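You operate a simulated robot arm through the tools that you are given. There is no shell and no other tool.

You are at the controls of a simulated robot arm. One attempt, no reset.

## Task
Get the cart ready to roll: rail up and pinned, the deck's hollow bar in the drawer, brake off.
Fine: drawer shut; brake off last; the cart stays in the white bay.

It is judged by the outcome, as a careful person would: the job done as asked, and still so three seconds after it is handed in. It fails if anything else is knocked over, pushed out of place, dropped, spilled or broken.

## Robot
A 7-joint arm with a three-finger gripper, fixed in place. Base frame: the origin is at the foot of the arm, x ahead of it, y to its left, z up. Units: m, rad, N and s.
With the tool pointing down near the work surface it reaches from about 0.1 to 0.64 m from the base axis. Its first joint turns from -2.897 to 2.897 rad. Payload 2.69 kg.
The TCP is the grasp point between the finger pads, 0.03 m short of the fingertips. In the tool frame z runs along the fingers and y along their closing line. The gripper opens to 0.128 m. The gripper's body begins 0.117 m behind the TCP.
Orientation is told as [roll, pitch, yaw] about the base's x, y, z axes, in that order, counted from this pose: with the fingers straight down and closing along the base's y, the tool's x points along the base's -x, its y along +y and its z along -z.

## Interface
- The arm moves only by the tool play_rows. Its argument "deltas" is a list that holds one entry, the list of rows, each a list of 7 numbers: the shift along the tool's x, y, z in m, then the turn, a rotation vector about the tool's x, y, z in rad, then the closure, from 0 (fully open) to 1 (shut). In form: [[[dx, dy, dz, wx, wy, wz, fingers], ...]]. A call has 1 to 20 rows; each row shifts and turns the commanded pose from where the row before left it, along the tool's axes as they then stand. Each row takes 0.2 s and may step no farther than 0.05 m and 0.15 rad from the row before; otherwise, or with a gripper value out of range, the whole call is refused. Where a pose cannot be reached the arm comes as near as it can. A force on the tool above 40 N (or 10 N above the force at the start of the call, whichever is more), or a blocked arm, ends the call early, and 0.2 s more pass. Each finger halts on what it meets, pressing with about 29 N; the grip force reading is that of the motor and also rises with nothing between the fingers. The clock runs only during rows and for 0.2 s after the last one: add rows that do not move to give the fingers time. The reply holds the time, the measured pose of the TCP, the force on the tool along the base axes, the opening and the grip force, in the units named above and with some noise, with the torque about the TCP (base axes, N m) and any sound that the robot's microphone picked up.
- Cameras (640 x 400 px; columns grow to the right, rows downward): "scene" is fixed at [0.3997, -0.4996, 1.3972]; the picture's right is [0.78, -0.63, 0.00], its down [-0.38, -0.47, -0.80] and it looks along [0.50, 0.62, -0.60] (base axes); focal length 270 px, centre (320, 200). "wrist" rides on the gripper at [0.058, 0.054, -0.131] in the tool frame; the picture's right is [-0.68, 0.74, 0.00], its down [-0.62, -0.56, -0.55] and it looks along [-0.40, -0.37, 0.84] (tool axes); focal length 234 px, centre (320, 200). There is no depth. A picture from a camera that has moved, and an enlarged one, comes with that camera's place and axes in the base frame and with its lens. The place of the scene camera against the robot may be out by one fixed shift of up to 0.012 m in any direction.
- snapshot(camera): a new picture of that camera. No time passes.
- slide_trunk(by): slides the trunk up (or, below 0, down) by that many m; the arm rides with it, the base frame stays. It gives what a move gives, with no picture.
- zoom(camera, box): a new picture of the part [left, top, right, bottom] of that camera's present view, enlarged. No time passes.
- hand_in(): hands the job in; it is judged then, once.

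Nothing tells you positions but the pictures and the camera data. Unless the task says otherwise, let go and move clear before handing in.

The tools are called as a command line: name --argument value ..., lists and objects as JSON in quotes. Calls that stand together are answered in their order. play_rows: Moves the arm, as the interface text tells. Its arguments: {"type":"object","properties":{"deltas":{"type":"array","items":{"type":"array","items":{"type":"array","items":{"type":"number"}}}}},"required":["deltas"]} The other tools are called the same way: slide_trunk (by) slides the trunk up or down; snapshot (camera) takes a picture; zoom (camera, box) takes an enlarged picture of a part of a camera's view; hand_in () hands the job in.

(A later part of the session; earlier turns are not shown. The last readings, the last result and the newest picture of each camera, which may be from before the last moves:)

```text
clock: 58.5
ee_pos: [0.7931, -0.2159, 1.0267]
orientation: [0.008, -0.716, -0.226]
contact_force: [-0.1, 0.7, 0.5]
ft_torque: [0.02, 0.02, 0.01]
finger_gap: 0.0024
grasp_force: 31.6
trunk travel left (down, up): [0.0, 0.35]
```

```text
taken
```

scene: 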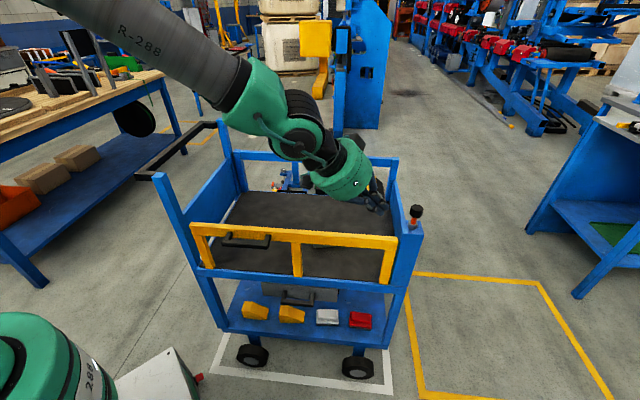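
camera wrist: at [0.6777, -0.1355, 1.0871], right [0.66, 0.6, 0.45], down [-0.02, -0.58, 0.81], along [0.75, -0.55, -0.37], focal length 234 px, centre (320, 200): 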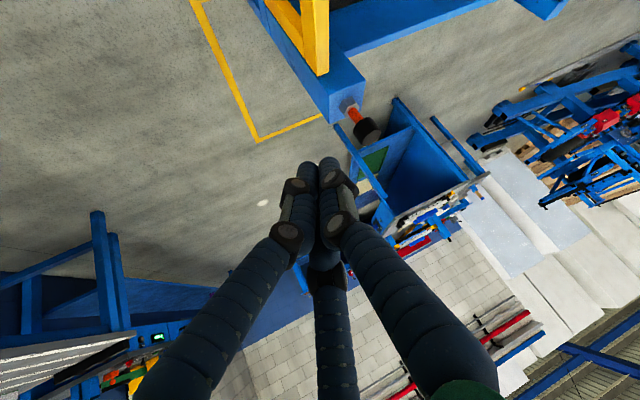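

play_rows --deltas '[[[-0.0229, 0.0089, 0.0282, 0, -0.103, 0, 1], [-0.0198, 0.0089, 0.0304, 0, -0.103, 0, 1], [-0.0166, 0.0089, 0.0323, 0, -0.103, 0, 1], [-0.0132, 0.0089, 0.0338, 0, -0.103, 0, 1], [0, 0, 0, 0, 0, 0, 1]]]'

snapshot --camera "wrist"

zoom --camera "wrist" --box '[250, 60, 410, 200]'

zoom --camera "scene" --box '[320, 130, 480, 260]'

```text
clock: 59.6
ee_pos: [0.9255, -0.2098, 1.0043]
orientation: [0.021, -1.077, -0.232]
contact_force: [0.5, -0.2, 0.5]
ft_torque: [-0.02, -0.01, 0.01]
finger_gap: 0.0022
grasp_force: 31.0
out of reach, approached as far as the arm can: row 4
trunk travel left (down, up): [0.0, 0.35]
```

```text
taken
camera wrist: at [0.7966, -0.1272, 1.015], right [0.47, 0.65, 0.6], down [-0.31, -0.52, 0.8], along [0.83, -0.56, -0.04], focal length 234 px, centre (320, 200)
```

wrist: 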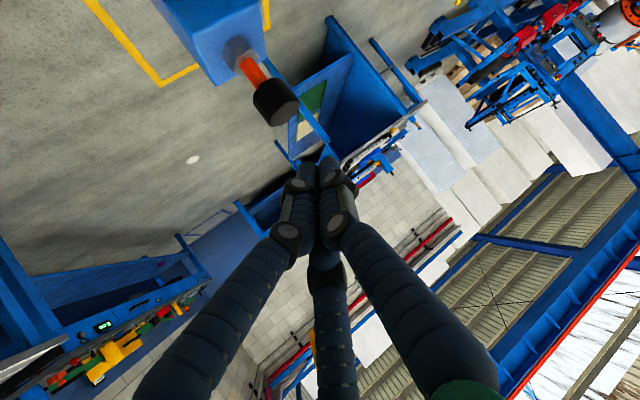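

```text
2.86 times, centred on (330, 130) of wrist
camera zoom: at [0.7966, -0.1272, 1.015], right [0.47, 0.65, 0.6], down [-0.31, -0.52, 0.8], along [0.83, -0.56, -0.04], focal length 669 px, centre (291, 400)
```

zoom: 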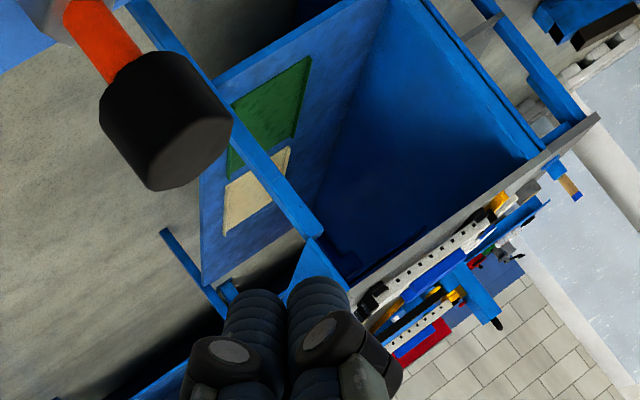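

```text
3.08 times, centred on (400, 195) of scene
camera zoom: at [0.3997, -0.4996, 1.3972], right [0.78, -0.63, 0.0], down [-0.38, -0.47, -0.8], along [0.5, 0.62, -0.6], focal length 831 px, centre (74, 215)
```

zoom: 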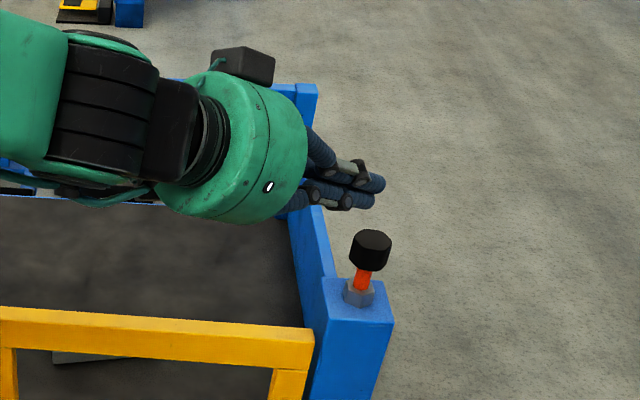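

I'm nearly over the knob, at the edge of reach at this height. Lower is closer to the shoulder, so I come down to just above the knob's top.

play_rows --deltas '[[[0.012, 0.0007, 0.01, 0, 0, 0, 1], [0.012, 0.0007, 0.01, 0, 0, 0, 1], [0.011, 0.0006, 0.0116, 0, 0, 0, 1], [0, 0, 0, 0, 0, 0, 1]]]'

snapshot --camera "wrist"

zoom --camera "scene" --box '[360, 160, 460, 260]'

```text
clock: 60.6
ee_pos: [0.9306, -0.2026, 0.9837]
orientation: [0.04, -1.114, -0.236]
contact_force: [0.0, 0.0, -0.2]
ft_torque: [0.04, 0.01, 0.0]
finger_gap: 0.0021
grasp_force: 32.0
out of reach, approached as far as the arm can: row 1, 2, 3
trunk travel left (down, up): [0.0, 0.35]
```

```text
taken
camera wrist: at [0.8019, -0.1221, 0.9906], right [0.44, 0.65, 0.62], down [-0.33, -0.52, 0.78], along [0.84, -0.55, -0.01], focal length 234 px, centre (320, 200)
```

wrist: 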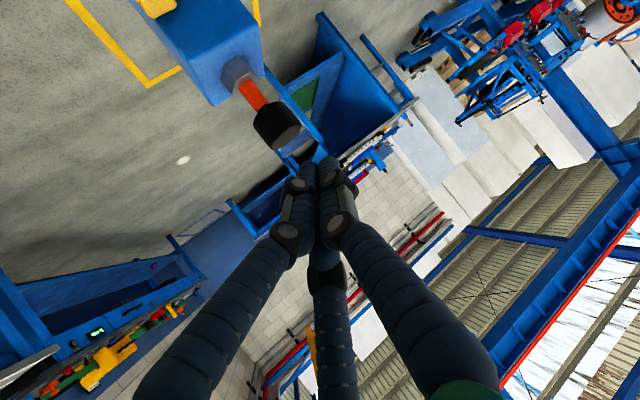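

```text
4.00 times, centred on (410, 210) of scene
camera zoom: at [0.3997, -0.4996, 1.3972], right [0.78, -0.63, 0.0], down [-0.38, -0.47, -0.8], along [0.5, 0.62, -0.6], focal length 1080 px, centre (-40, 160)
```

zoom: 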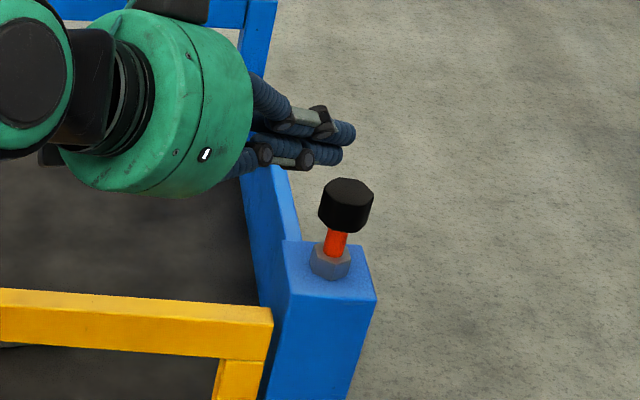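

The limit seems to come from the tool angle, so I lay the tool flatter, which brings the wrist closer, and then move over the knob.

play_rows --deltas '[[[0, 0, 0, 0, -0.1, 0, 1], [0, 0, 0, 0, -0.1, 0, 1], [0, 0, 0, 0, -0.09, 0, 1], [0.011, -0.003, 0.0061, 0, 0, 0, 1], [0.011, -0.003, 0.0061, 0, 0, 0, 1], [0, 0, 0, 0, 0, 0, 1]]]'

snapshot --camera "wrist"

zoom --camera "scene" --box '[360, 160, 460, 260]'

```text
clock: 62.0
ee_pos: [0.9173, -0.285, 0.965]
orientation: [0.053, -1.412, -0.262]
contact_force: [-0.1, -0.2, 0.3]
ft_torque: [-0.01, -0.02, -0.02]
finger_gap: 0.002
grasp_force: 31.5
out of reach, approached as far as the arm can: row 1, 2, 3, 4, 5
trunk travel left (down, up): [0.0, 0.35]
```

```text
taken
camera wrist: at [0.7943, -0.2052, 0.9281], right [0.26, 0.69, 0.67], down [-0.55, -0.47, 0.69], along [0.79, -0.55, 0.26], focal length 234 px, centre (320, 200)
```

wrist: 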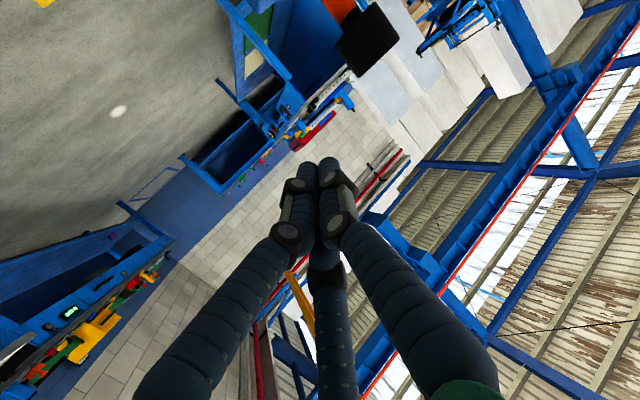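

```text
4.00 times, centred on (410, 210) of scene
camera zoom: at [0.3997, -0.4996, 1.3972], right [0.78, -0.63, 0.0], down [-0.38, -0.47, -0.8], along [0.5, 0.62, -0.6], focal length 1080 px, centre (-40, 160)
```

zoom: 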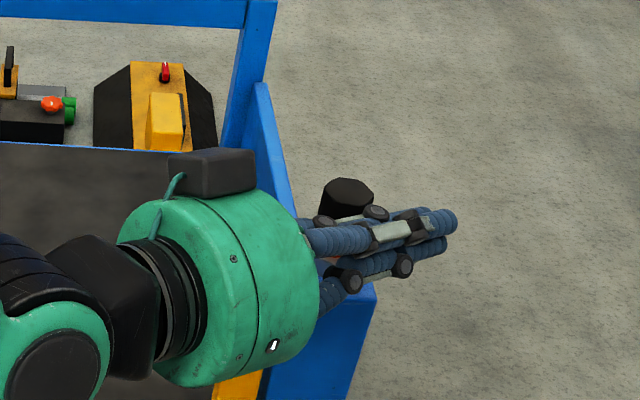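

The solver drifted sideways past the knob, with no contact. I look at the arm's posture before correcting.

snapshot --camera "scene"

```text
taken
```

scene: 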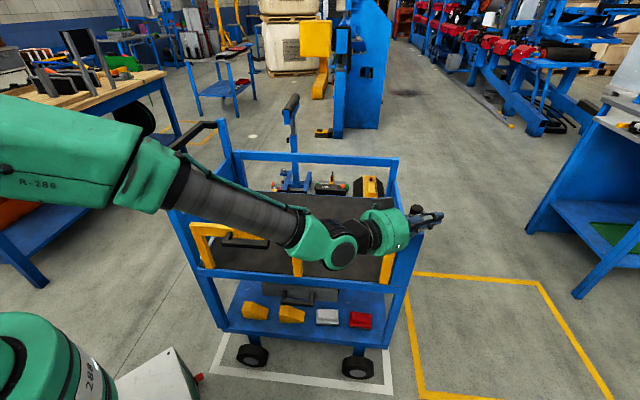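

The arm is close to its full stretch here: the knob's near part is just reachable with the tool tilted about 69°. I rise and back off, then come in again over the knob.

play_rows --deltas '[[[-0.0165, -0.0007, -0.0232, 0, 0, 0, 1], [-0.0165, -0.0007, -0.0232, 0, 0, 0, 1], [-0.0165, -0.0007, -0.0232, 0, 0, 0, 1], [0, 0, 0, 0.0065, 0.106, -0.0025, 1], [0, 0, 0, 0.0065, 0.106, -0.0025, 1], [0.0039, 0.0267, 0.0131, 0, 0, 0, 1], [0.0039, 0.0267, 0.0131, 0, 0, 0, 1], [0.0039, 0.0267, 0.0131, 0, 0, 0, 1], [0, 0, 0, 0, 0, 0, 1]]]'

snapshot --camera "wrist"

zoom --camera "scene" --box '[360, 160, 460, 260]'

```text
clock: 64.0
ee_pos: [0.9034, -0.2286, 1.0001]
orientation: [0.013, -1.197, -0.23]
contact_force: [0.2, 0.2, -0.3]
ft_torque: [0.02, -0.01, 0.01]
finger_gap: 0.0022
grasp_force: 30.8
out of reach, approached as far as the arm can: row 7, 8
trunk travel left (down, up): [0.0, 0.35]
```

```text
taken
camera wrist: at [0.7745, -0.1451, 0.994], right [0.4, 0.66, 0.63], down [-0.4, -0.5, 0.77], along [0.83, -0.56, 0.07], focal length 234 px, centre (320, 200)
```

wrist: 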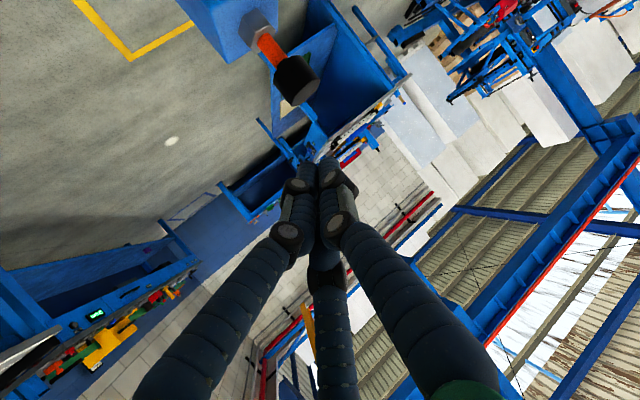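

```text
4.00 times, centred on (410, 210) of scene
camera zoom: at [0.3997, -0.4996, 1.3972], right [0.78, -0.63, 0.0], down [-0.38, -0.47, -0.8], along [0.5, 0.62, -0.6], focal length 1080 px, centre (-40, 160)
```

zoom: 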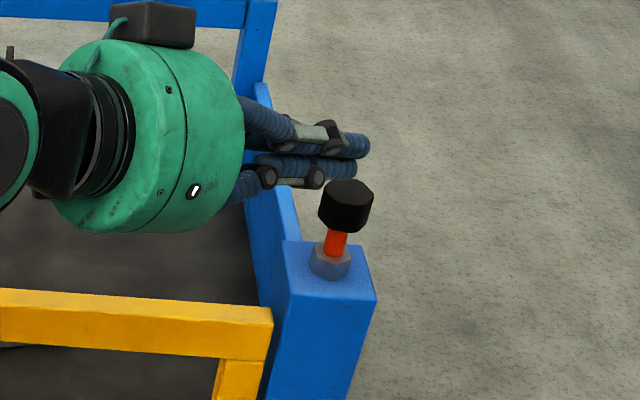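

play_rows --deltas '[[[0, 0.012, 0, 0, 0, 0, 1], [0, 0.012, 0, 0, 0, 0, 1], [0, 0, 0, 0, 0, 0, 1]]]'

```text
clock: 64.8
ee_pos: [0.9005, -0.2286, 0.9988]
orientation: [0.014, -1.197, -0.229]
contact_force: [-0.6, -0.4, -0.4]
ft_torque: [0.01, -0.01, -0.02]
finger_gap: 0.0022
grasp_force: 31.0
out of reach, approached as far as the arm can: row 1, 2
trunk travel left (down, up): [0.0, 0.35]
```

Sideways motion fails here, which points to the wrist lining up with the forearm (a singular pose). I retreat, reduce the tilt and raise the trunk a bit so I can reach the knob with a more bent wrist.

play_rows --deltas '[[[0.0122, 0, -0.031, 0, 0.08, 0, 1], [0.0145, 0, -0.03, 0, 0.08, 0, 1], [0.0169, 0, -0.0287, 0, 0.08, 0, 1], [0.019, 0, -0.027, 0, 0.08, 0, 1], [0.021, 0, -0.0257, 0, 0.08, 0, 1], [0, 0, 0, 0, 0, 0, 1]]]'

slide_trunk --by 0.1

```text
clock: 66.2
ee_pos: [0.7374, -0.191, 0.9978]
orientation: [-0.001, -0.804, -0.23]
contact_force: [0.0, 0.6, -0.1]
ft_torque: [-0.01, -0.01, -0.01]
finger_gap: 0.0022
grasp_force: 32.1
trunk travel left (down, up): [0.0, 0.35]
```

```text
clock: 67.6
ee_pos: [0.7377, -0.1897, 1.098]
orientation: [-0.001, -0.801, -0.23]
contact_force: [-0.3, 0.4, 0.0]
ft_torque: [-0.01, 0.02, -0.04]
finger_gap: 0.0022
grasp_force: 31.2
trunk travel left (down, up): [-0.1, 0.25]
```

play_rows --deltas '[[[-0.0135, 0.0046, 0.0324, 0, 0, 0, 1], [-0.0135, 0.0046, 0.0324, 0, 0, 0, 1], [-0.0135, 0.0046, 0.0324, 0, 0, 0, 1], [-0.0135, 0.0046, 0.0324, 0, 0, 0, 1], [-0.0135, 0.0046, 0.0324, 0, 0, 0, 1], [-0.0135, 0.0046, 0.0324, 0, 0, 0, 1], [0, 0, 0, 0, 0, 0, 1]]]'

snapshot --camera "wrist"

snapshot --camera "scene"

```text
clock: 69.2
ee_pos: [0.9347, -0.2092, 1.0212]
orientation: [-0.002, -0.804, -0.23]
contact_force: [-0.1, -0.4, -0.4]
ft_torque: [-0.02, -0.02, 0.03]
finger_gap: 0.0022
grasp_force: 31.4
trunk travel left (down, up): [-0.1, 0.25]
```

```text
taken
camera wrist: at [0.8171, -0.126, 1.0699], right [0.63, 0.61, 0.49], down [-0.1, -0.56, 0.82], along [0.77, -0.56, -0.29], focal length 234 px, centre (320, 200)
```

wrist: 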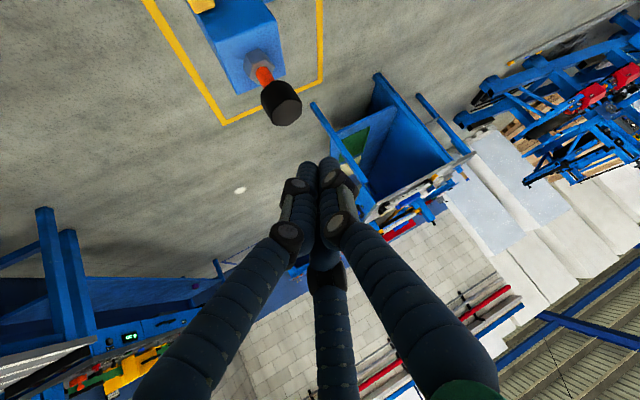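

```text
taken
```

scene: 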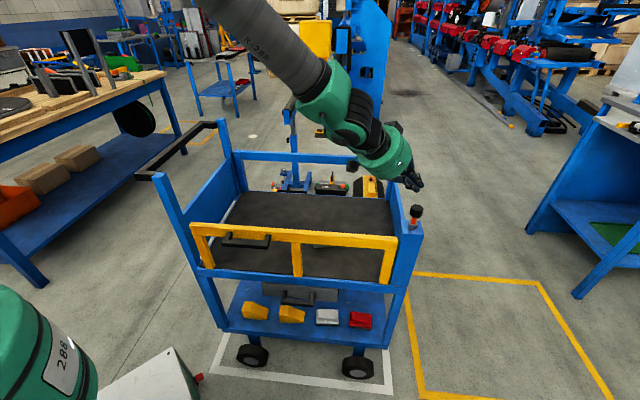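

With the trunk up 0.1 the arm gets there freely. I zoom to place the fingertip exactly.

zoom --camera "wrist" --box '[230, 40, 350, 140]'

zoom --camera "scene" --box '[370, 150, 450, 250]'

```text
4.00 times, centred on (290, 90) of wrist
camera zoom: at [0.8171, -0.126, 1.0699], right [0.63, 0.61, 0.49], down [-0.1, -0.56, 0.82], along [0.77, -0.56, -0.29], focal length 937 px, centre (440, 640)
```

zoom: 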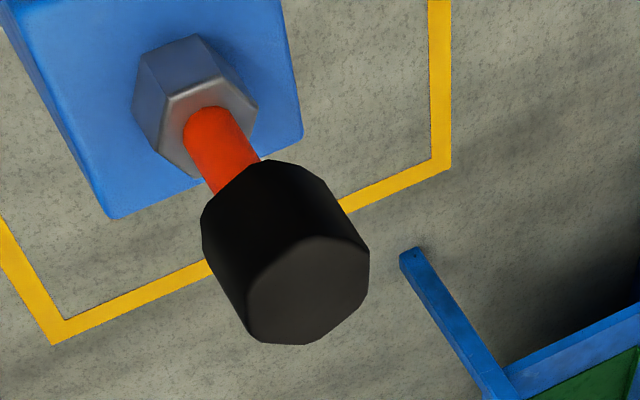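

```text
4.00 times, centred on (410, 200) of scene
camera zoom: at [0.3997, -0.4996, 1.3972], right [0.78, -0.63, 0.0], down [-0.38, -0.47, -0.8], along [0.5, 0.62, -0.6], focal length 1080 px, centre (-40, 200)
```

zoom: 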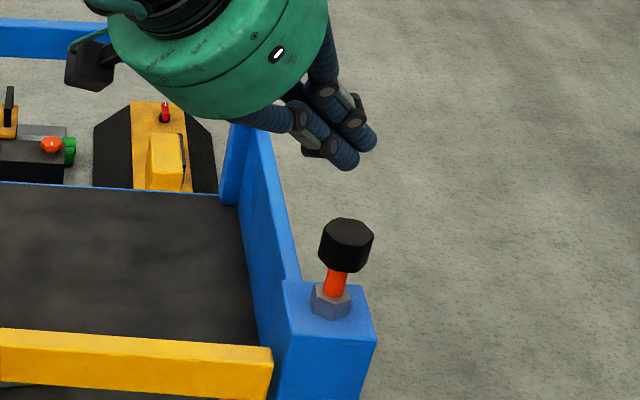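

play_rows --deltas '[[[0.0087, -0.0002, 0.0128, 0, 0, 0, 1], [0.0087, -0.0002, 0.0128, 0, 0, 0, 1], [0.0087, -0.0002, 0.0128, 0, 0, 0, 1], [0.0087, -0.0002, 0.0128, 0, 0, 0, 1], [0, 0, 0, 0, 0, 0, 1]]]'

zoom --camera "wrist" --box '[220, 40, 400, 200]'

zoom --camera "scene" --box '[370, 150, 450, 250]'

```text
clock: 70.4
ee_pos: [0.9468, -0.2113, 0.9604]
orientation: [-0.002, -0.803, -0.231]
contact_force: [-0.1, 0.0, 0.4]
ft_torque: [-0.01, -0.02, 0.02]
finger_gap: 0.0022
grasp_force: 31.5
trunk travel left (down, up): [-0.1, 0.25]
```

```text
2.50 times, centred on (310, 120) of wrist
camera zoom: at [0.8284, -0.1295, 1.0096], right [0.63, 0.61, 0.49], down [-0.1, -0.56, 0.82], along [0.77, -0.56, -0.29], focal length 585 px, centre (345, 400)
```

zoom: 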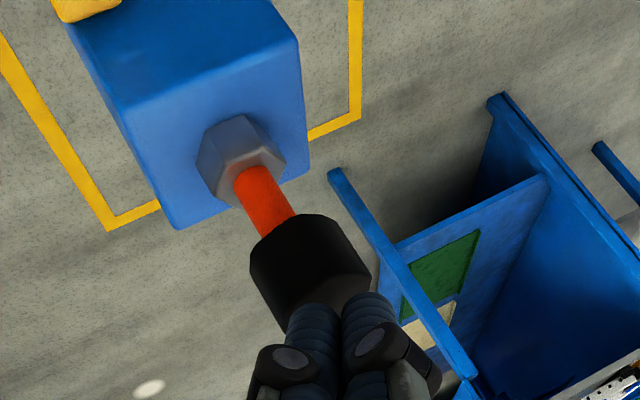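

```text
4.00 times, centred on (410, 200) of scene
camera zoom: at [0.3997, -0.4996, 1.3972], right [0.78, -0.63, 0.0], down [-0.38, -0.47, -0.8], along [0.5, 0.62, -0.6], focal length 1080 px, centre (-40, 200)
```

zoom: 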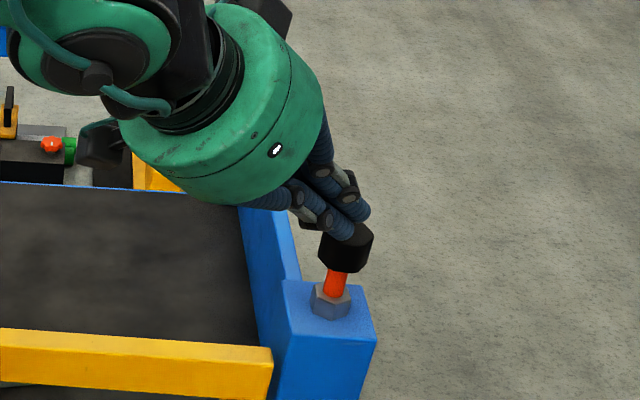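

The fingertips are right above the knob. I press down gently in small steps.

play_rows --deltas '[[[0.0036, 0, 0.0035, 0, 0, 0, 1], [0.0036, 0, 0.0035, 0, 0, 0, 1], [0.0036, 0, 0.0035, 0, 0, 0, 1]]]'

zoom --camera "scene" --box '[370, 150, 450, 250]'

```text
clock: 71.2
ee_pos: [0.9476, -0.2135, 0.9456]
orientation: [-0.004, -0.803, -0.23]
contact_force: [-0.5, -0.7, 1.1]
ft_torque: [-0.02, 0.01, -0.01]
finger_gap: 0.0021
grasp_force: 31.1
trunk travel left (down, up): [-0.1, 0.25]
```

```text
4.00 times, centred on (410, 200) of scene
camera zoom: at [0.3997, -0.4996, 1.3972], right [0.78, -0.63, 0.0], down [-0.38, -0.47, -0.8], along [0.5, 0.62, -0.6], focal length 1080 px, centre (-40, 200)
```

zoom: 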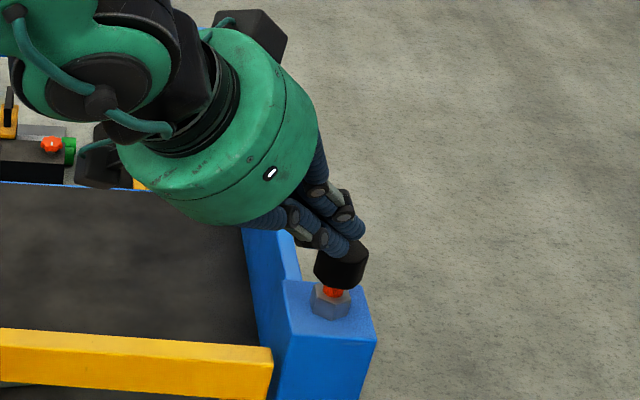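

The knob goes down easily. I continue until it bottoms.

play_rows --deltas '[[[0.0029, 0, 0.0028, 0, 0, 0, 1], [0.0029, 0, 0.0028, 0, 0, 0, 1], [0.0029, 0, 0.0028, 0, 0, 0, 1], [0.0029, 0, 0.0028, 0, 0, 0, 1]]]'

zoom --camera "scene" --box '[370, 150, 450, 250]'

```text
clock: 72.2
ee_pos: [0.948, -0.2114, 0.9351]
orientation: [-0.002, -0.809, -0.23]
contact_force: [-7.5, 1.9, 19.4]
ft_torque: [-0.04, 0.07, 0.01]
finger_gap: 0.0021
grasp_force: 31.8
trunk travel left (down, up): [-0.1, 0.25]
```

```text
4.00 times, centred on (410, 200) of scene
camera zoom: at [0.3997, -0.4996, 1.3972], right [0.78, -0.63, 0.0], down [-0.38, -0.47, -0.8], along [0.5, 0.62, -0.6], focal length 1080 px, centre (-40, 200)
```

zoom: 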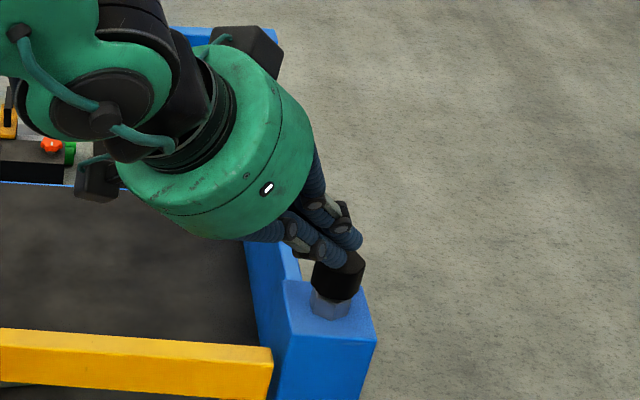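

The orange shaft is hidden and the knob has bottomed at 19 N. I lift off to see that it stays.

play_rows --deltas '[[[-0.0036, 0, -0.0035, 0, 0, 0, 1], [-0.0072, 0, -0.007, 0, 0, 0, 1], [-0.015, 0, -0.0145, 0, 0, 0, 1], [-0.022, 0, -0.021, 0, 0, 0, 1], [-0.022, 0, -0.021, 0, 0, 0, 1], [0, 0, 0, 0, 0, 0, 1]]]'

zoom --camera "scene" --box '[320, 150, 450, 290]'

snapshot --camera "wrist"

```text
clock: 73.6
ee_pos: [0.9473, -0.2116, 1.0266]
orientation: [-0.002, -0.803, -0.23]
contact_force: [0.7, 0.7, 0.3]
ft_torque: [0.02, 0.02, 0.0]
finger_gap: 0.002
grasp_force: 31.0
trunk travel left (down, up): [-0.1, 0.25]
```

```text
2.86 times, centred on (385, 220) of scene
camera zoom: at [0.3997, -0.4996, 1.3972], right [0.78, -0.63, 0.0], down [-0.38, -0.47, -0.8], along [0.5, 0.62, -0.6], focal length 771 px, centre (134, 143)
```

zoom: 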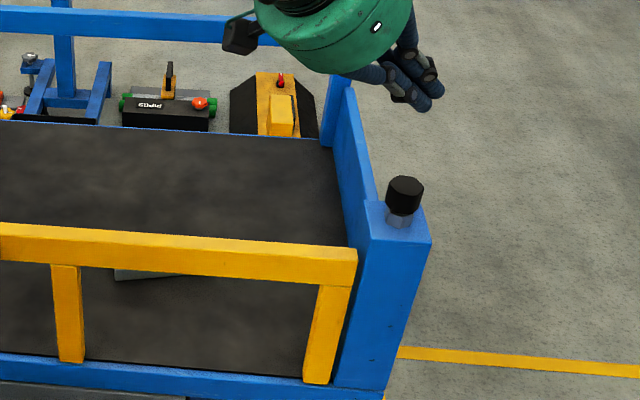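

```text
taken
camera wrist: at [0.829, -0.1289, 1.0763], right [0.63, 0.61, 0.49], down [-0.1, -0.56, 0.82], along [0.77, -0.56, -0.29], focal length 234 px, centre (320, 200)
```

wrist: 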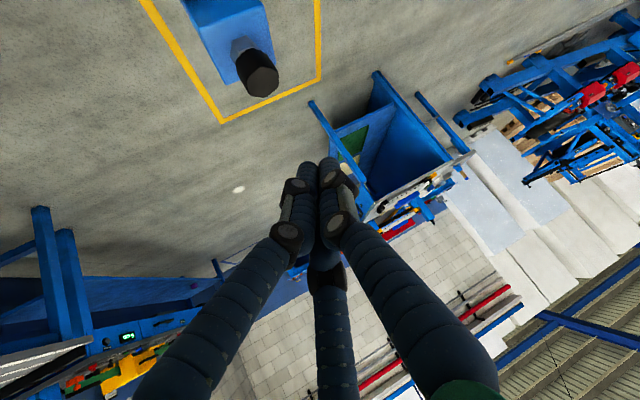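

The pin stays down with no orange showing. I'll retreat to a vertical tool and then test gently from inside that the rail is really locked.

play_rows --deltas '[[[0.0214, 0, -0.028, 0, 0.1, 0, 1], [0.0241, 0, -0.0257, 0, 0.1, 0, 1], [0.0265, 0, -0.0231, 0, 0.1, 0, 1], [0.0288, 0, -0.0204, 0, 0.1, 0, 1], [0.0306, 0, -0.0174, 0, 0.1, 0, 1], [0.0322, 0, -0.0142, 0, 0.1, 0, 1], [0.0335, 0, -0.011, 0, 0.1, 0, 1], [0.0344, 0, -0.0076, 0, 0.1, 0, 1], [0, 0, 0, 0, 0, 0.139, 1], [0, 0, 0, 0, 0, 0.139, 1], [0, 0, 0, 0, 0, 0.139, 1], [0, 0, 0, 0, 0, 0.139, 1]]]'

snapshot --camera "scene"

```text
clock: 76.2
ee_pos: [0.6899, -0.1477, 1.058]
orientation: [0.0, -0.003, -0.79]
contact_force: [0.8, -0.4, 0.7]
ft_torque: [0.01, -0.02, 0.01]
finger_gap: 0.002
grasp_force: 31.2
out of reach, approached as far as the arm can: row 1
trunk travel left (down, up): [-0.1, 0.25]
```

```text
taken
```

scene: 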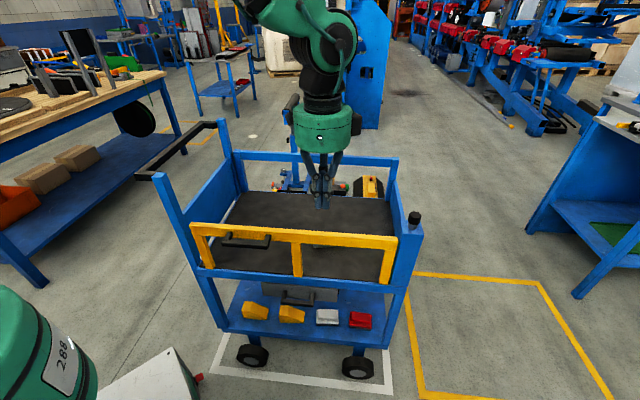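

play_rows --deltas '[[[0.0282, 0.0296, 0, 0, 0, 0, 1], [0.0282, 0.0296, 0, 0, 0, 0, 1], [0.0282, 0.0296, 0, 0, 0, 0, 1], [0.0282, 0.0296, 0, 0, 0, 0, 1], [0.0282, 0.0296, 0, 0, 0, 0, 1], [0.0282, 0.0296, 0, 0, 0, 0, 1], [0, 0, 0.03, 0, 0, 0, 1], [0, 0, 0.03, 0, 0, 0, 1], [0, 0, 0.03, 0, 0, 0, 1], [0, 0, 0.03, 0, 0, 0, 1]]]'

snapshot --camera "wrist"

zoom --camera "scene" --box '[180, 130, 420, 300]'

```text
clock: 78.4
ee_pos: [0.6972, 0.0954, 0.9377]
orientation: [0.003, -0.002, -0.786]
contact_force: [0.0, 0.1, -0.1]
ft_torque: [-0.01, -0.05, -0.01]
finger_gap: 0.002
grasp_force: 31.1
trunk travel left (down, up): [-0.1, 0.25]
```

```text
taken
camera wrist: at [0.6942, 0.1745, 1.0688], right [1.0, 0.04, 0.0], down [0.03, -0.83, 0.55], along [0.03, -0.55, -0.83], focal length 234 px, centre (320, 200)
```

wrist: 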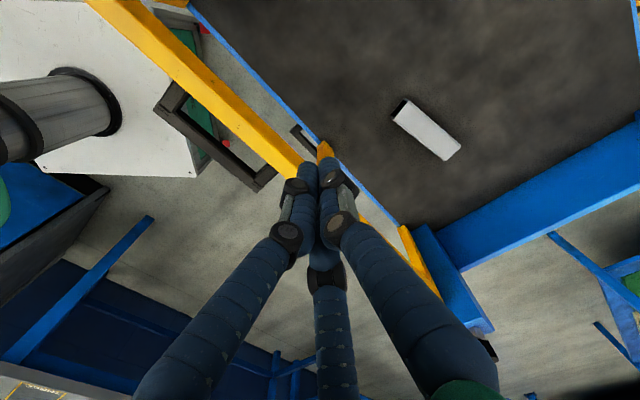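

```text
2.35 times, centred on (300, 215) of scene
camera zoom: at [0.3997, -0.4996, 1.3972], right [0.78, -0.63, 0.0], down [-0.38, -0.47, -0.8], along [0.5, 0.62, -0.6], focal length 635 px, centre (367, 165)
```

zoom: 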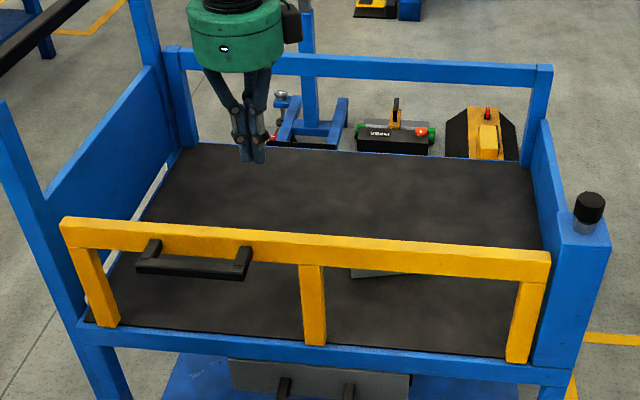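

I'm just inside the rail. I lower the closed fingertips behind its top bar and then tug gently outward.

play_rows --deltas '[[[0, 0, 0.025, 0, 0, 0, 1], [0, 0, 0.025, 0, 0, 0, 1], [0, 0, 0.025, 0, 0, 0, 1], [0, 0, 0.025, 0, 0, 0, 1]]]'

zoom --camera "wrist" --box '[200, 60, 440, 240]'

zoom --camera "scene" --box '[180, 130, 420, 300]'

```text
clock: 79.4
ee_pos: [0.6976, 0.0942, 0.8388]
orientation: [0.0, -0.002, -0.787]
contact_force: [-0.8, -0.3, -0.5]
ft_torque: [0.01, 0.02, -0.02]
finger_gap: 0.0018
grasp_force: 31.7
trunk travel left (down, up): [-0.1, 0.25]
```

```text
2.22 times, centred on (320, 150) of wrist
camera zoom: at [0.6942, 0.1739, 0.9692], right [1.0, 0.04, 0.0], down [0.03, -0.83, 0.55], along [0.02, -0.55, -0.83], focal length 520 px, centre (320, 311)
```

zoom: 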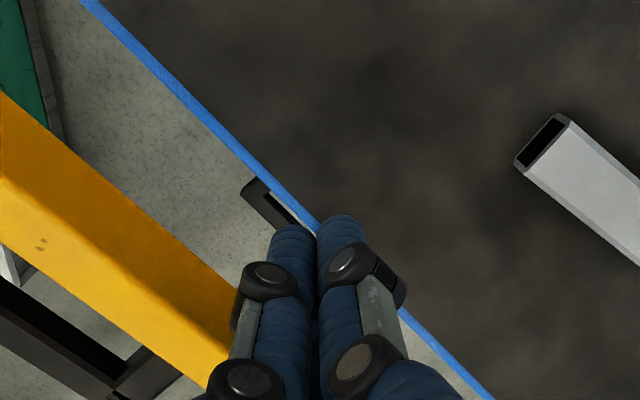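

```text
2.35 times, centred on (300, 215) of scene
camera zoom: at [0.3997, -0.4996, 1.3972], right [0.78, -0.63, 0.0], down [-0.38, -0.47, -0.8], along [0.5, 0.62, -0.6], focal length 635 px, centre (367, 165)
```

zoom: 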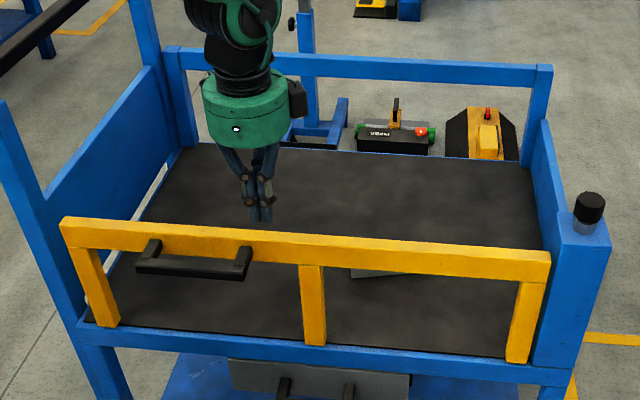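

play_rows --deltas '[[[0, -0.005, 0, 0, 0, 0, 1], [0, -0.005, 0, 0, 0, 0, 1], [0, -0.004, 0, 0, 0, 0, 1]]]'

```text
clock: 80.2
ee_pos: [0.6873, 0.085, 0.8389]
orientation: [0.002, -0.004, -0.787]
contact_force: [0.5, 0.4, -0.6]
ft_torque: [0.02, 0.01, 0.0]
finger_gap: 0.0021
grasp_force: 31.8
trunk travel left (down, up): [-0.1, 0.25]
```

play_rows --deltas '[[[0, -0.004, 0, 0, 0, 0, 1], [0, -0.004, 0, 0, 0, 0, 1], [0, -0.003, 0, 0, 0, 0, 1]]]'

zoom --camera "scene" --box '[180, 130, 420, 300]'

```text
clock: 81.0
ee_pos: [0.6801, 0.0786, 0.838]
orientation: [-0.002, -0.005, -0.788]
contact_force: [-0.5, -0.5, 0.3]
ft_torque: [0.04, -0.03, 0.02]
finger_gap: 0.0022
grasp_force: 31.1
trunk travel left (down, up): [-0.1, 0.25]
```

```text
2.35 times, centred on (300, 215) of scene
camera zoom: at [0.3997, -0.4996, 1.3972], right [0.78, -0.63, 0.0], down [-0.38, -0.47, -0.8], along [0.5, 0.62, -0.6], focal length 635 px, centre (367, 165)
```

zoom: 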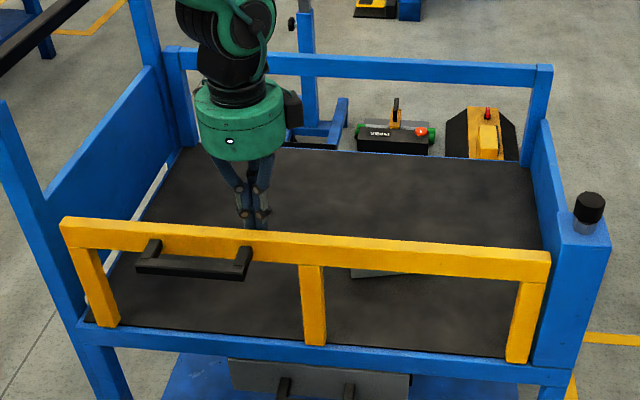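

play_rows --deltas '[[[0, -0.003, 0, 0, 0, 0, 1], [0, -0.003, 0, 0, 0, 0, 1], [0, -0.003, 0, 0, 0, 0, 1]]]'

zoom --camera "scene" --box '[180, 130, 420, 300]'

```text
clock: 81.8
ee_pos: [0.6744, 0.0723, 0.8388]
orientation: [0.004, -0.003, -0.787]
contact_force: [1.5, 5.1, 1.2]
ft_torque: [0.16, -0.03, -0.01]
finger_gap: 0.0021
grasp_force: 31.4
trunk travel left (down, up): [-0.1, 0.25]
```

```text
2.35 times, centred on (300, 215) of scene
camera zoom: at [0.3997, -0.4996, 1.3972], right [0.78, -0.63, 0.0], down [-0.38, -0.47, -0.8], along [0.5, 0.62, -0.6], focal length 635 px, centre (367, 165)
```

zoom: 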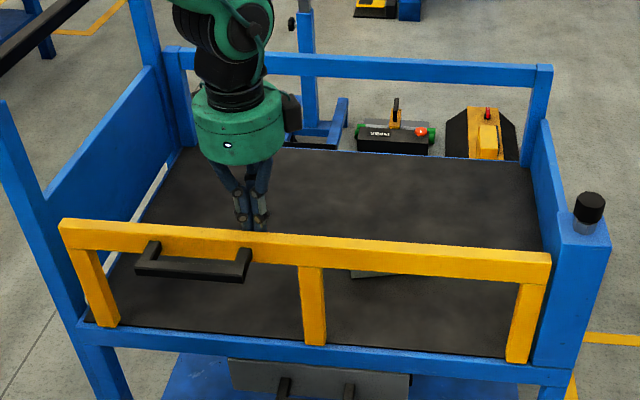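

Contact has begun at about 5 N. One more small tug tells whether it is locked.

play_rows --deltas '[[[0, -0.003, 0, 0, 0, 0, 1], [0, 0, 0, 0, 0, 0, 1]]]'

zoom --camera "scene" --box '[180, 130, 420, 300]'

```text
clock: 82.4
ee_pos: [0.6722, 0.0694, 0.8393]
orientation: [-0.001, -0.003, -0.787]
contact_force: [3.5, 3.2, 2.4]
ft_torque: [0.05, -0.1, 0.04]
finger_gap: 0.0021
grasp_force: 31.0
trunk travel left (down, up): [-0.1, 0.25]
```

```text
2.35 times, centred on (300, 215) of scene
camera zoom: at [0.3997, -0.4996, 1.3972], right [0.78, -0.63, 0.0], down [-0.38, -0.47, -0.8], along [0.5, 0.62, -0.6], focal length 635 px, centre (367, 165)
```

zoom: 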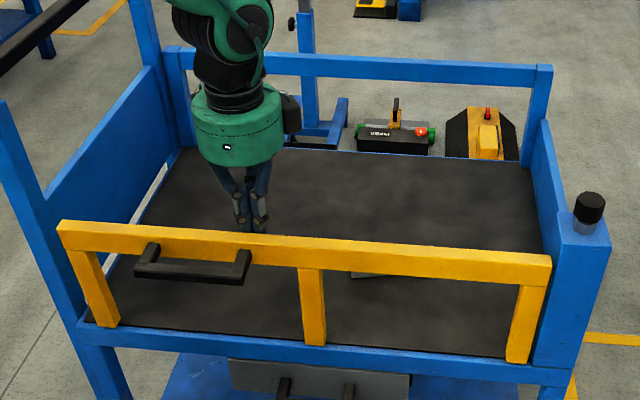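

The rail moved a few millimetres at about 5 N, so I check whether that is only play: one more small tug.

play_rows --deltas '[[[0, -0.003, 0, 0, 0, 0, 1], [0, -0.003, 0, 0, 0, 0, 1], [0, 0, 0, 0, 0, 0, 1]]]'

zoom --camera "scene" --box '[180, 130, 420, 300]'

zoom --camera "scene" --box '[350, 190, 430, 290]'

```text
clock: 83.2
ee_pos: [0.667, 0.0652, 0.8386]
orientation: [0.0, -0.004, -0.787]
contact_force: [1.9, 1.4, 0.3]
ft_torque: [0.0, -0.06, 0.01]
finger_gap: 0.0023
grasp_force: 31.2
trunk travel left (down, up): [-0.1, 0.25]
```

```text
2.35 times, centred on (300, 215) of scene
camera zoom: at [0.3997, -0.4996, 1.3972], right [0.78, -0.63, 0.0], down [-0.38, -0.47, -0.8], along [0.5, 0.62, -0.6], focal length 635 px, centre (367, 165)
```

zoom: 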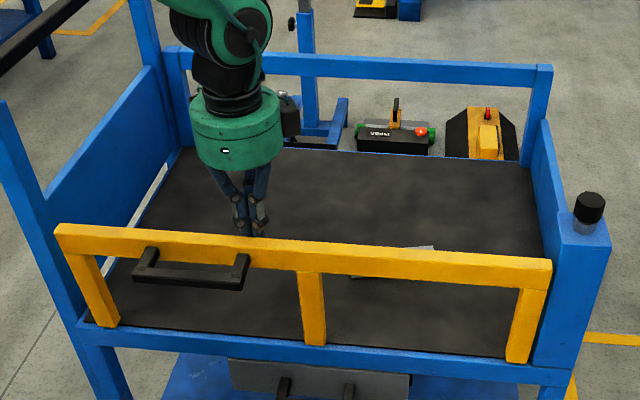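

```text
4.00 times, centred on (390, 240) of scene
camera zoom: at [0.3997, -0.4996, 1.3972], right [0.78, -0.63, 0.0], down [-0.38, -0.47, -0.8], along [0.5, 0.62, -0.6], focal length 1080 px, centre (40, 40)
```

zoom: 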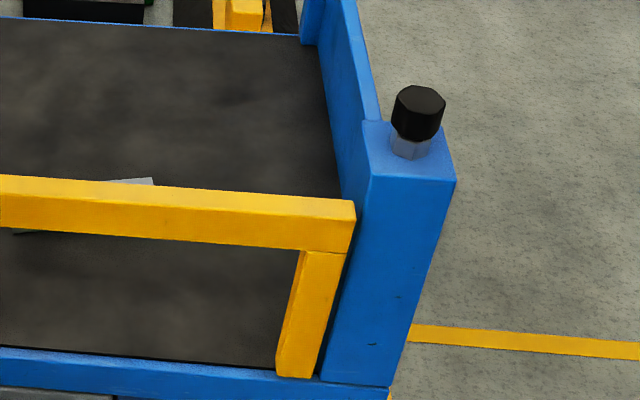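

The rail still swings outward at only 2–5 N, so it is not locked yet. I pull a bit further to learn whether the pin catches it after some play; friction holds it, so it won't fall.

play_rows --deltas '[[[0, -0.005, 0, 0, 0, 0, 1], [0, -0.005, 0, 0, 0, 0, 1], [0, -0.005, 0, 0, 0, 0, 1], [0, 0, 0, 0, 0, 0, 1]]]'

zoom --camera "scene" --box '[350, 190, 430, 290]'

zoom --camera "scene" --box '[180, 130, 420, 300]'

```text
clock: 83.7
ee_pos: [0.6681, 0.0638, 0.8401]
orientation: [0.008, -0.01, -0.787]
contact_force: [4.3, 2.5, 0.6]
ft_torque: [0.11, -0.04, 0.0]
finger_gap: 0.0021
grasp_force: 31.4
trunk travel left (down, up): [-0.1, 0.25]
stopped in row 2: the force on the tool passed its limit at 47 N (the readings are from after the stop); the commanded pose is now the measured one
```

```text
4.00 times, centred on (390, 240) of scene
camera zoom: at [0.3997, -0.4996, 1.3972], right [0.78, -0.63, 0.0], down [-0.38, -0.47, -0.8], along [0.5, 0.62, -0.6], focal length 1080 px, centre (40, 40)
```

zoom: 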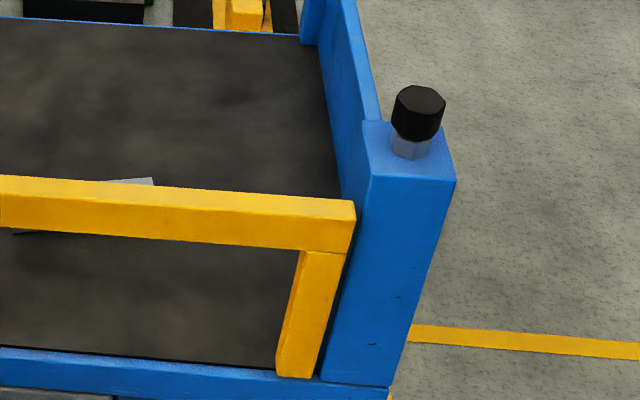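

```text
2.35 times, centred on (300, 215) of scene
camera zoom: at [0.3997, -0.4996, 1.3972], right [0.78, -0.63, 0.0], down [-0.38, -0.47, -0.8], along [0.5, 0.62, -0.6], focal length 635 px, centre (367, 165)
```

zoom: 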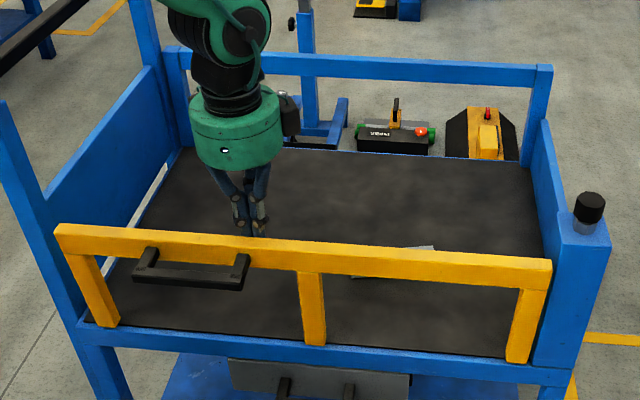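

The force shot up past 40 N: the pin does hold the rail, with just a few degrees of play. I release, rise over the rail and go round to the near side for the drawer.

play_rows --deltas '[[[0, 0.012, 0, 0, 0, 0, 1], [0, 0.006, -0.03, 0, 0, 0, 1], [0, 0, -0.045, 0, 0, 0, 1], [0, 0, -0.045, 0, 0, 0, 1], [0, 0, -0.045, 0, 0, 0, 1], [0, 0, -0.045, 0, 0, 0, 1], [-0.0081, -0.0425, 0, 0, 0, 0, 1], [-0.0081, -0.0425, 0, 0, 0, 0, 1], [-0.0081, -0.0425, 0, 0, 0, 0, 1], [-0.0081, -0.0425, 0, 0, 0, 0, 1], [-0.0081, -0.0425, 0, 0, 0, 0, 1], [-0.0081, -0.0425, 0, 0, 0, 0, 1], [-0.0081, -0.0425, 0, 0, 0, 0, 1], [-0.0081, -0.0425, 0, 0, 0, 0, 1]]]'

slide_trunk --by -0.1

snapshot --camera "scene"

```text
clock: 86.7
ee_pos: [0.4816, -0.2102, 1.0485]
orientation: [0.007, -0.008, -0.787]
contact_force: [0.7, -0.3, -0.3]
ft_torque: [-0.02, -0.01, -0.03]
finger_gap: 0.0019
grasp_force: 31.6
trunk travel left (down, up): [-0.1, 0.25]
```

```text
clock: 88.0
ee_pos: [0.4822, -0.2095, 0.9486]
orientation: [0.008, -0.008, -0.787]
contact_force: [0.5, 0.1, 0.0]
ft_torque: [0.04, -0.02, 0.01]
finger_gap: 0.002
grasp_force: 31.1
trunk travel left (down, up): [0.0, 0.35]
```

```text
taken
```

scene: 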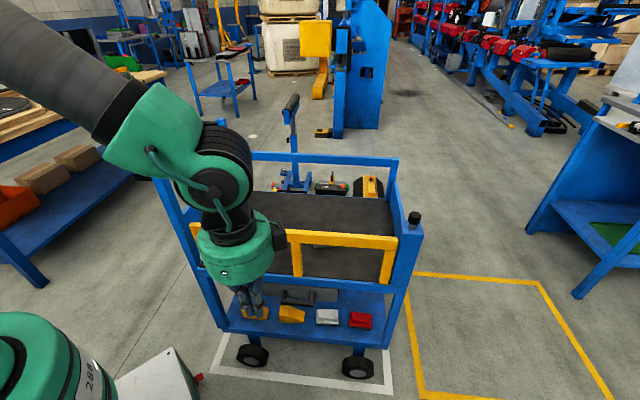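

play_rows --deltas '[[[0, 0, 0, -0.145, 0, 0, 1], [0, 0, 0, -0.145, 0, 0, 1], [0, 0, 0, -0.145, 0, 0, 1], [0, 0, 0, -0.145, 0, 0, 1], [0, 0, 0, -0.145, 0, 0, 1], [0, 0, 0, -0.145, 0, 0, 1], [0, 0, 0, -0.145, 0, 0, 1], [0, 0, 0, -0.145, 0, 0, 1], [0, 0, 0, -0.145, 0, 0, 1], [0, -0.0314, 0.0086, 0, 0, 0, 1], [0, -0.0314, 0.0086, 0, 0, 0, 1], [0, -0.0314, 0.0086, 0, 0, 0, 1], [0, -0.0314, 0.0086, 0, 0, 0, 1], [0, 0.0105, 0.0386, 0, 0, 0, 1], [0, 0.0105, 0.0386, 0, 0, 0, 1], [0, 0.0105, 0.0386, 0, 0, 0, 1], [0, 0.0105, 0.0386, 0, 0, 0, 1], [0, 0.0105, 0.0386, 0, 0, 0, 1]]]'

snapshot --camera "wrist"

snapshot --camera "scene"

```text
clock: 91.8
ee_pos: [0.6241, -0.0684, 0.8198]
orientation: [1.313, -0.007, -0.789]
contact_force: [-1.5, 0.3, 1.4]
ft_torque: [-0.01, -0.02, 0.02]
finger_gap: 0.0022
grasp_force: 31.7
trunk travel left (down, up): [0.0, 0.35]
```

```text
taken
camera wrist: at [0.5032, -0.1067, 0.9055], right [0.61, -0.34, 0.72], down [-0.04, -0.91, -0.4], along [0.79, 0.21, -0.57], focal length 234 px, centre (320, 200)
```

wrist: 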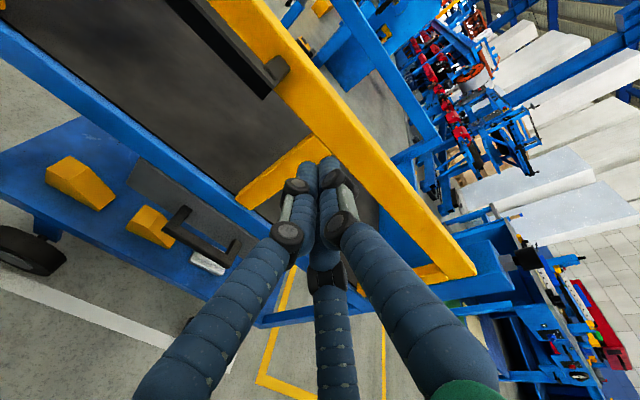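

```text
taken
```

scene: 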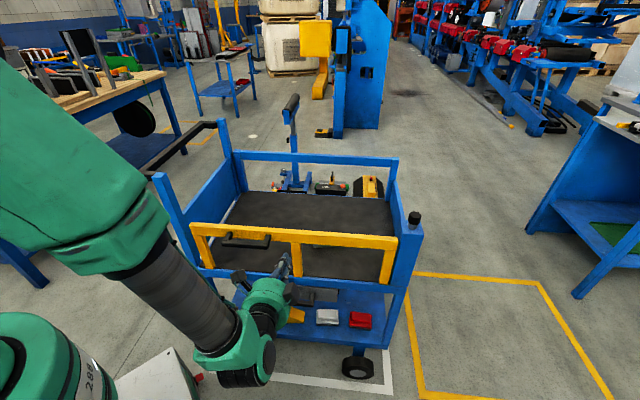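

I push the rail back to its upright stop with gentle steps.

play_rows --deltas '[[[0, 0.007, 0.0265, 0, 0, 0, 1], [0, 0.007, 0.0265, 0, 0, 0, 1], [0, 0.0013, 0.0048, 0, 0, 0, 1], [0, 0.0013, 0.0048, 0, 0, 0, 1], [0, 0.0013, 0.0048, 0, 0, 0, 1], [0, 0.0013, 0.0048, 0, 0, 0, 1]]]'

```text
clock: 93.2
ee_pos: [0.678, -0.0156, 0.8194]
orientation: [1.31, -0.008, -0.787]
contact_force: [-5.3, -3.5, 0.7]
ft_torque: [0.03, -0.11, 0.03]
finger_gap: 0.0022
grasp_force: 31.5
trunk travel left (down, up): [0.0, 0.35]
```

play_rows --deltas '[[[0, 0.0013, 0.0048, 0, 0, 0, 1], [0, 0.0008, 0.003, 0, 0, 0, 1], [0, 0, 0, 0, 0, 0, 1]]]'

zoom --camera "scene" --box '[180, 190, 430, 300]'

```text
clock: 93.6
ee_pos: [0.6777, -0.0153, 0.8188]
orientation: [1.311, -0.006, -0.791]
contact_force: [-22.9, -16.3, 10.9]
ft_torque: [0.42, -0.43, 0.13]
finger_gap: 0.0023
grasp_force: 31.1
trunk travel left (down, up): [0.0, 0.35]
stopped in row 1: the force on the tool passed its limit at 54 N (the readings are from after the stop); the commanded pose is now the measured one
```

```text
2.56 times, centred on (305, 245) of scene
camera zoom: at [0.3997, -0.4996, 1.3972], right [0.78, -0.63, 0.0], down [-0.38, -0.47, -0.8], along [0.5, 0.62, -0.6], focal length 691 px, centre (358, 85)
```

zoom: 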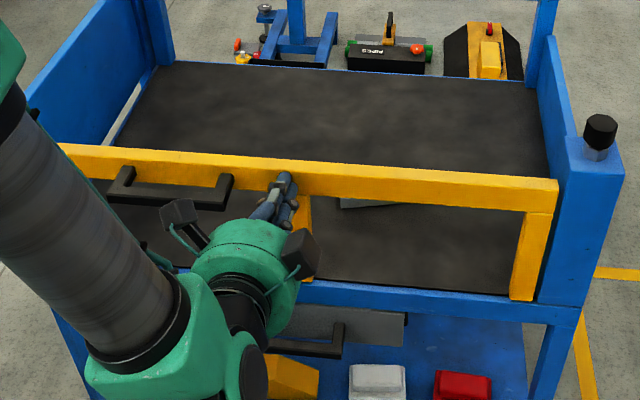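

The rail is firmly at its upright stop and pinned. I back off and go down to the drawer handle's level with the fingers open.

play_rows --deltas '[[[0, -0.0079, -0.029, 0, 0, 0, 1], [0, -0.0079, -0.029, 0, 0, 0, 1], [0, -0.0105, -0.0386, 0, 0, 0, 1], [0, -0.0105, -0.0386, 0, 0, 0, 1], [0, -0.0105, -0.0386, 0, 0, 0, 1], [0, -0.0105, -0.0386, 0, 0, 0, 1], [0, -0.0378, 0.0103, 0, 0, 0, 0.7], [0, -0.0378, 0.0103, 0, 0, 0, 0.6], [0, -0.0378, 0.0103, 0, 0, 0, 0.5], [0, -0.0378, 0.0103, 0, 0, 0, 0.5], [0, -0.0378, 0.0103, 0, 0, 0, 0.5], [0, -0.0378, 0.0103, 0, 0, 0, 0.5], [0, -0.0378, 0.0103, 0, 0, 0, 0.5], [0, 0, 0, 0, 0, 0, 0.5]]]'

snapshot --camera "wrist"

snapshot --camera "scene"

```text
clock: 96.6
ee_pos: [0.5252, -0.1691, 0.542]
orientation: [1.31, -0.004, -0.789]
contact_force: [-0.7, 0.2, -0.5]
ft_torque: [0.0, 0.0, -0.01]
finger_gap: 0.0639
grasp_force: 0.1
trunk travel left (down, up): [0.0, 0.35]
```

```text
taken
camera wrist: at [0.4035, -0.2072, 0.6277], right [0.61, -0.34, 0.72], down [-0.04, -0.91, -0.4], along [0.79, 0.21, -0.57], focal length 234 px, centre (320, 200)
```

wrist: 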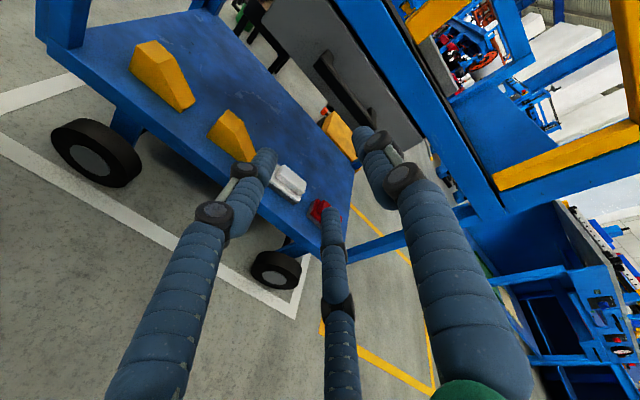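

```text
taken
```

scene: 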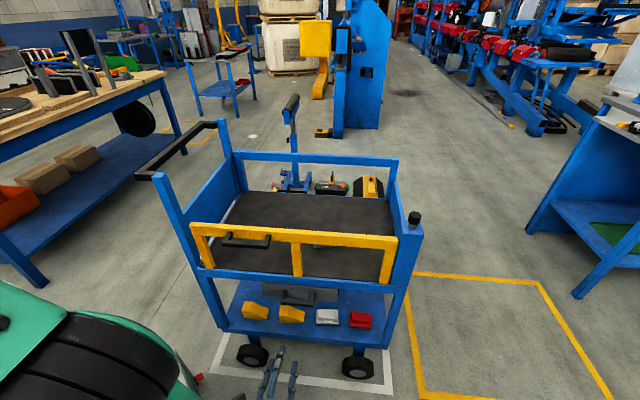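

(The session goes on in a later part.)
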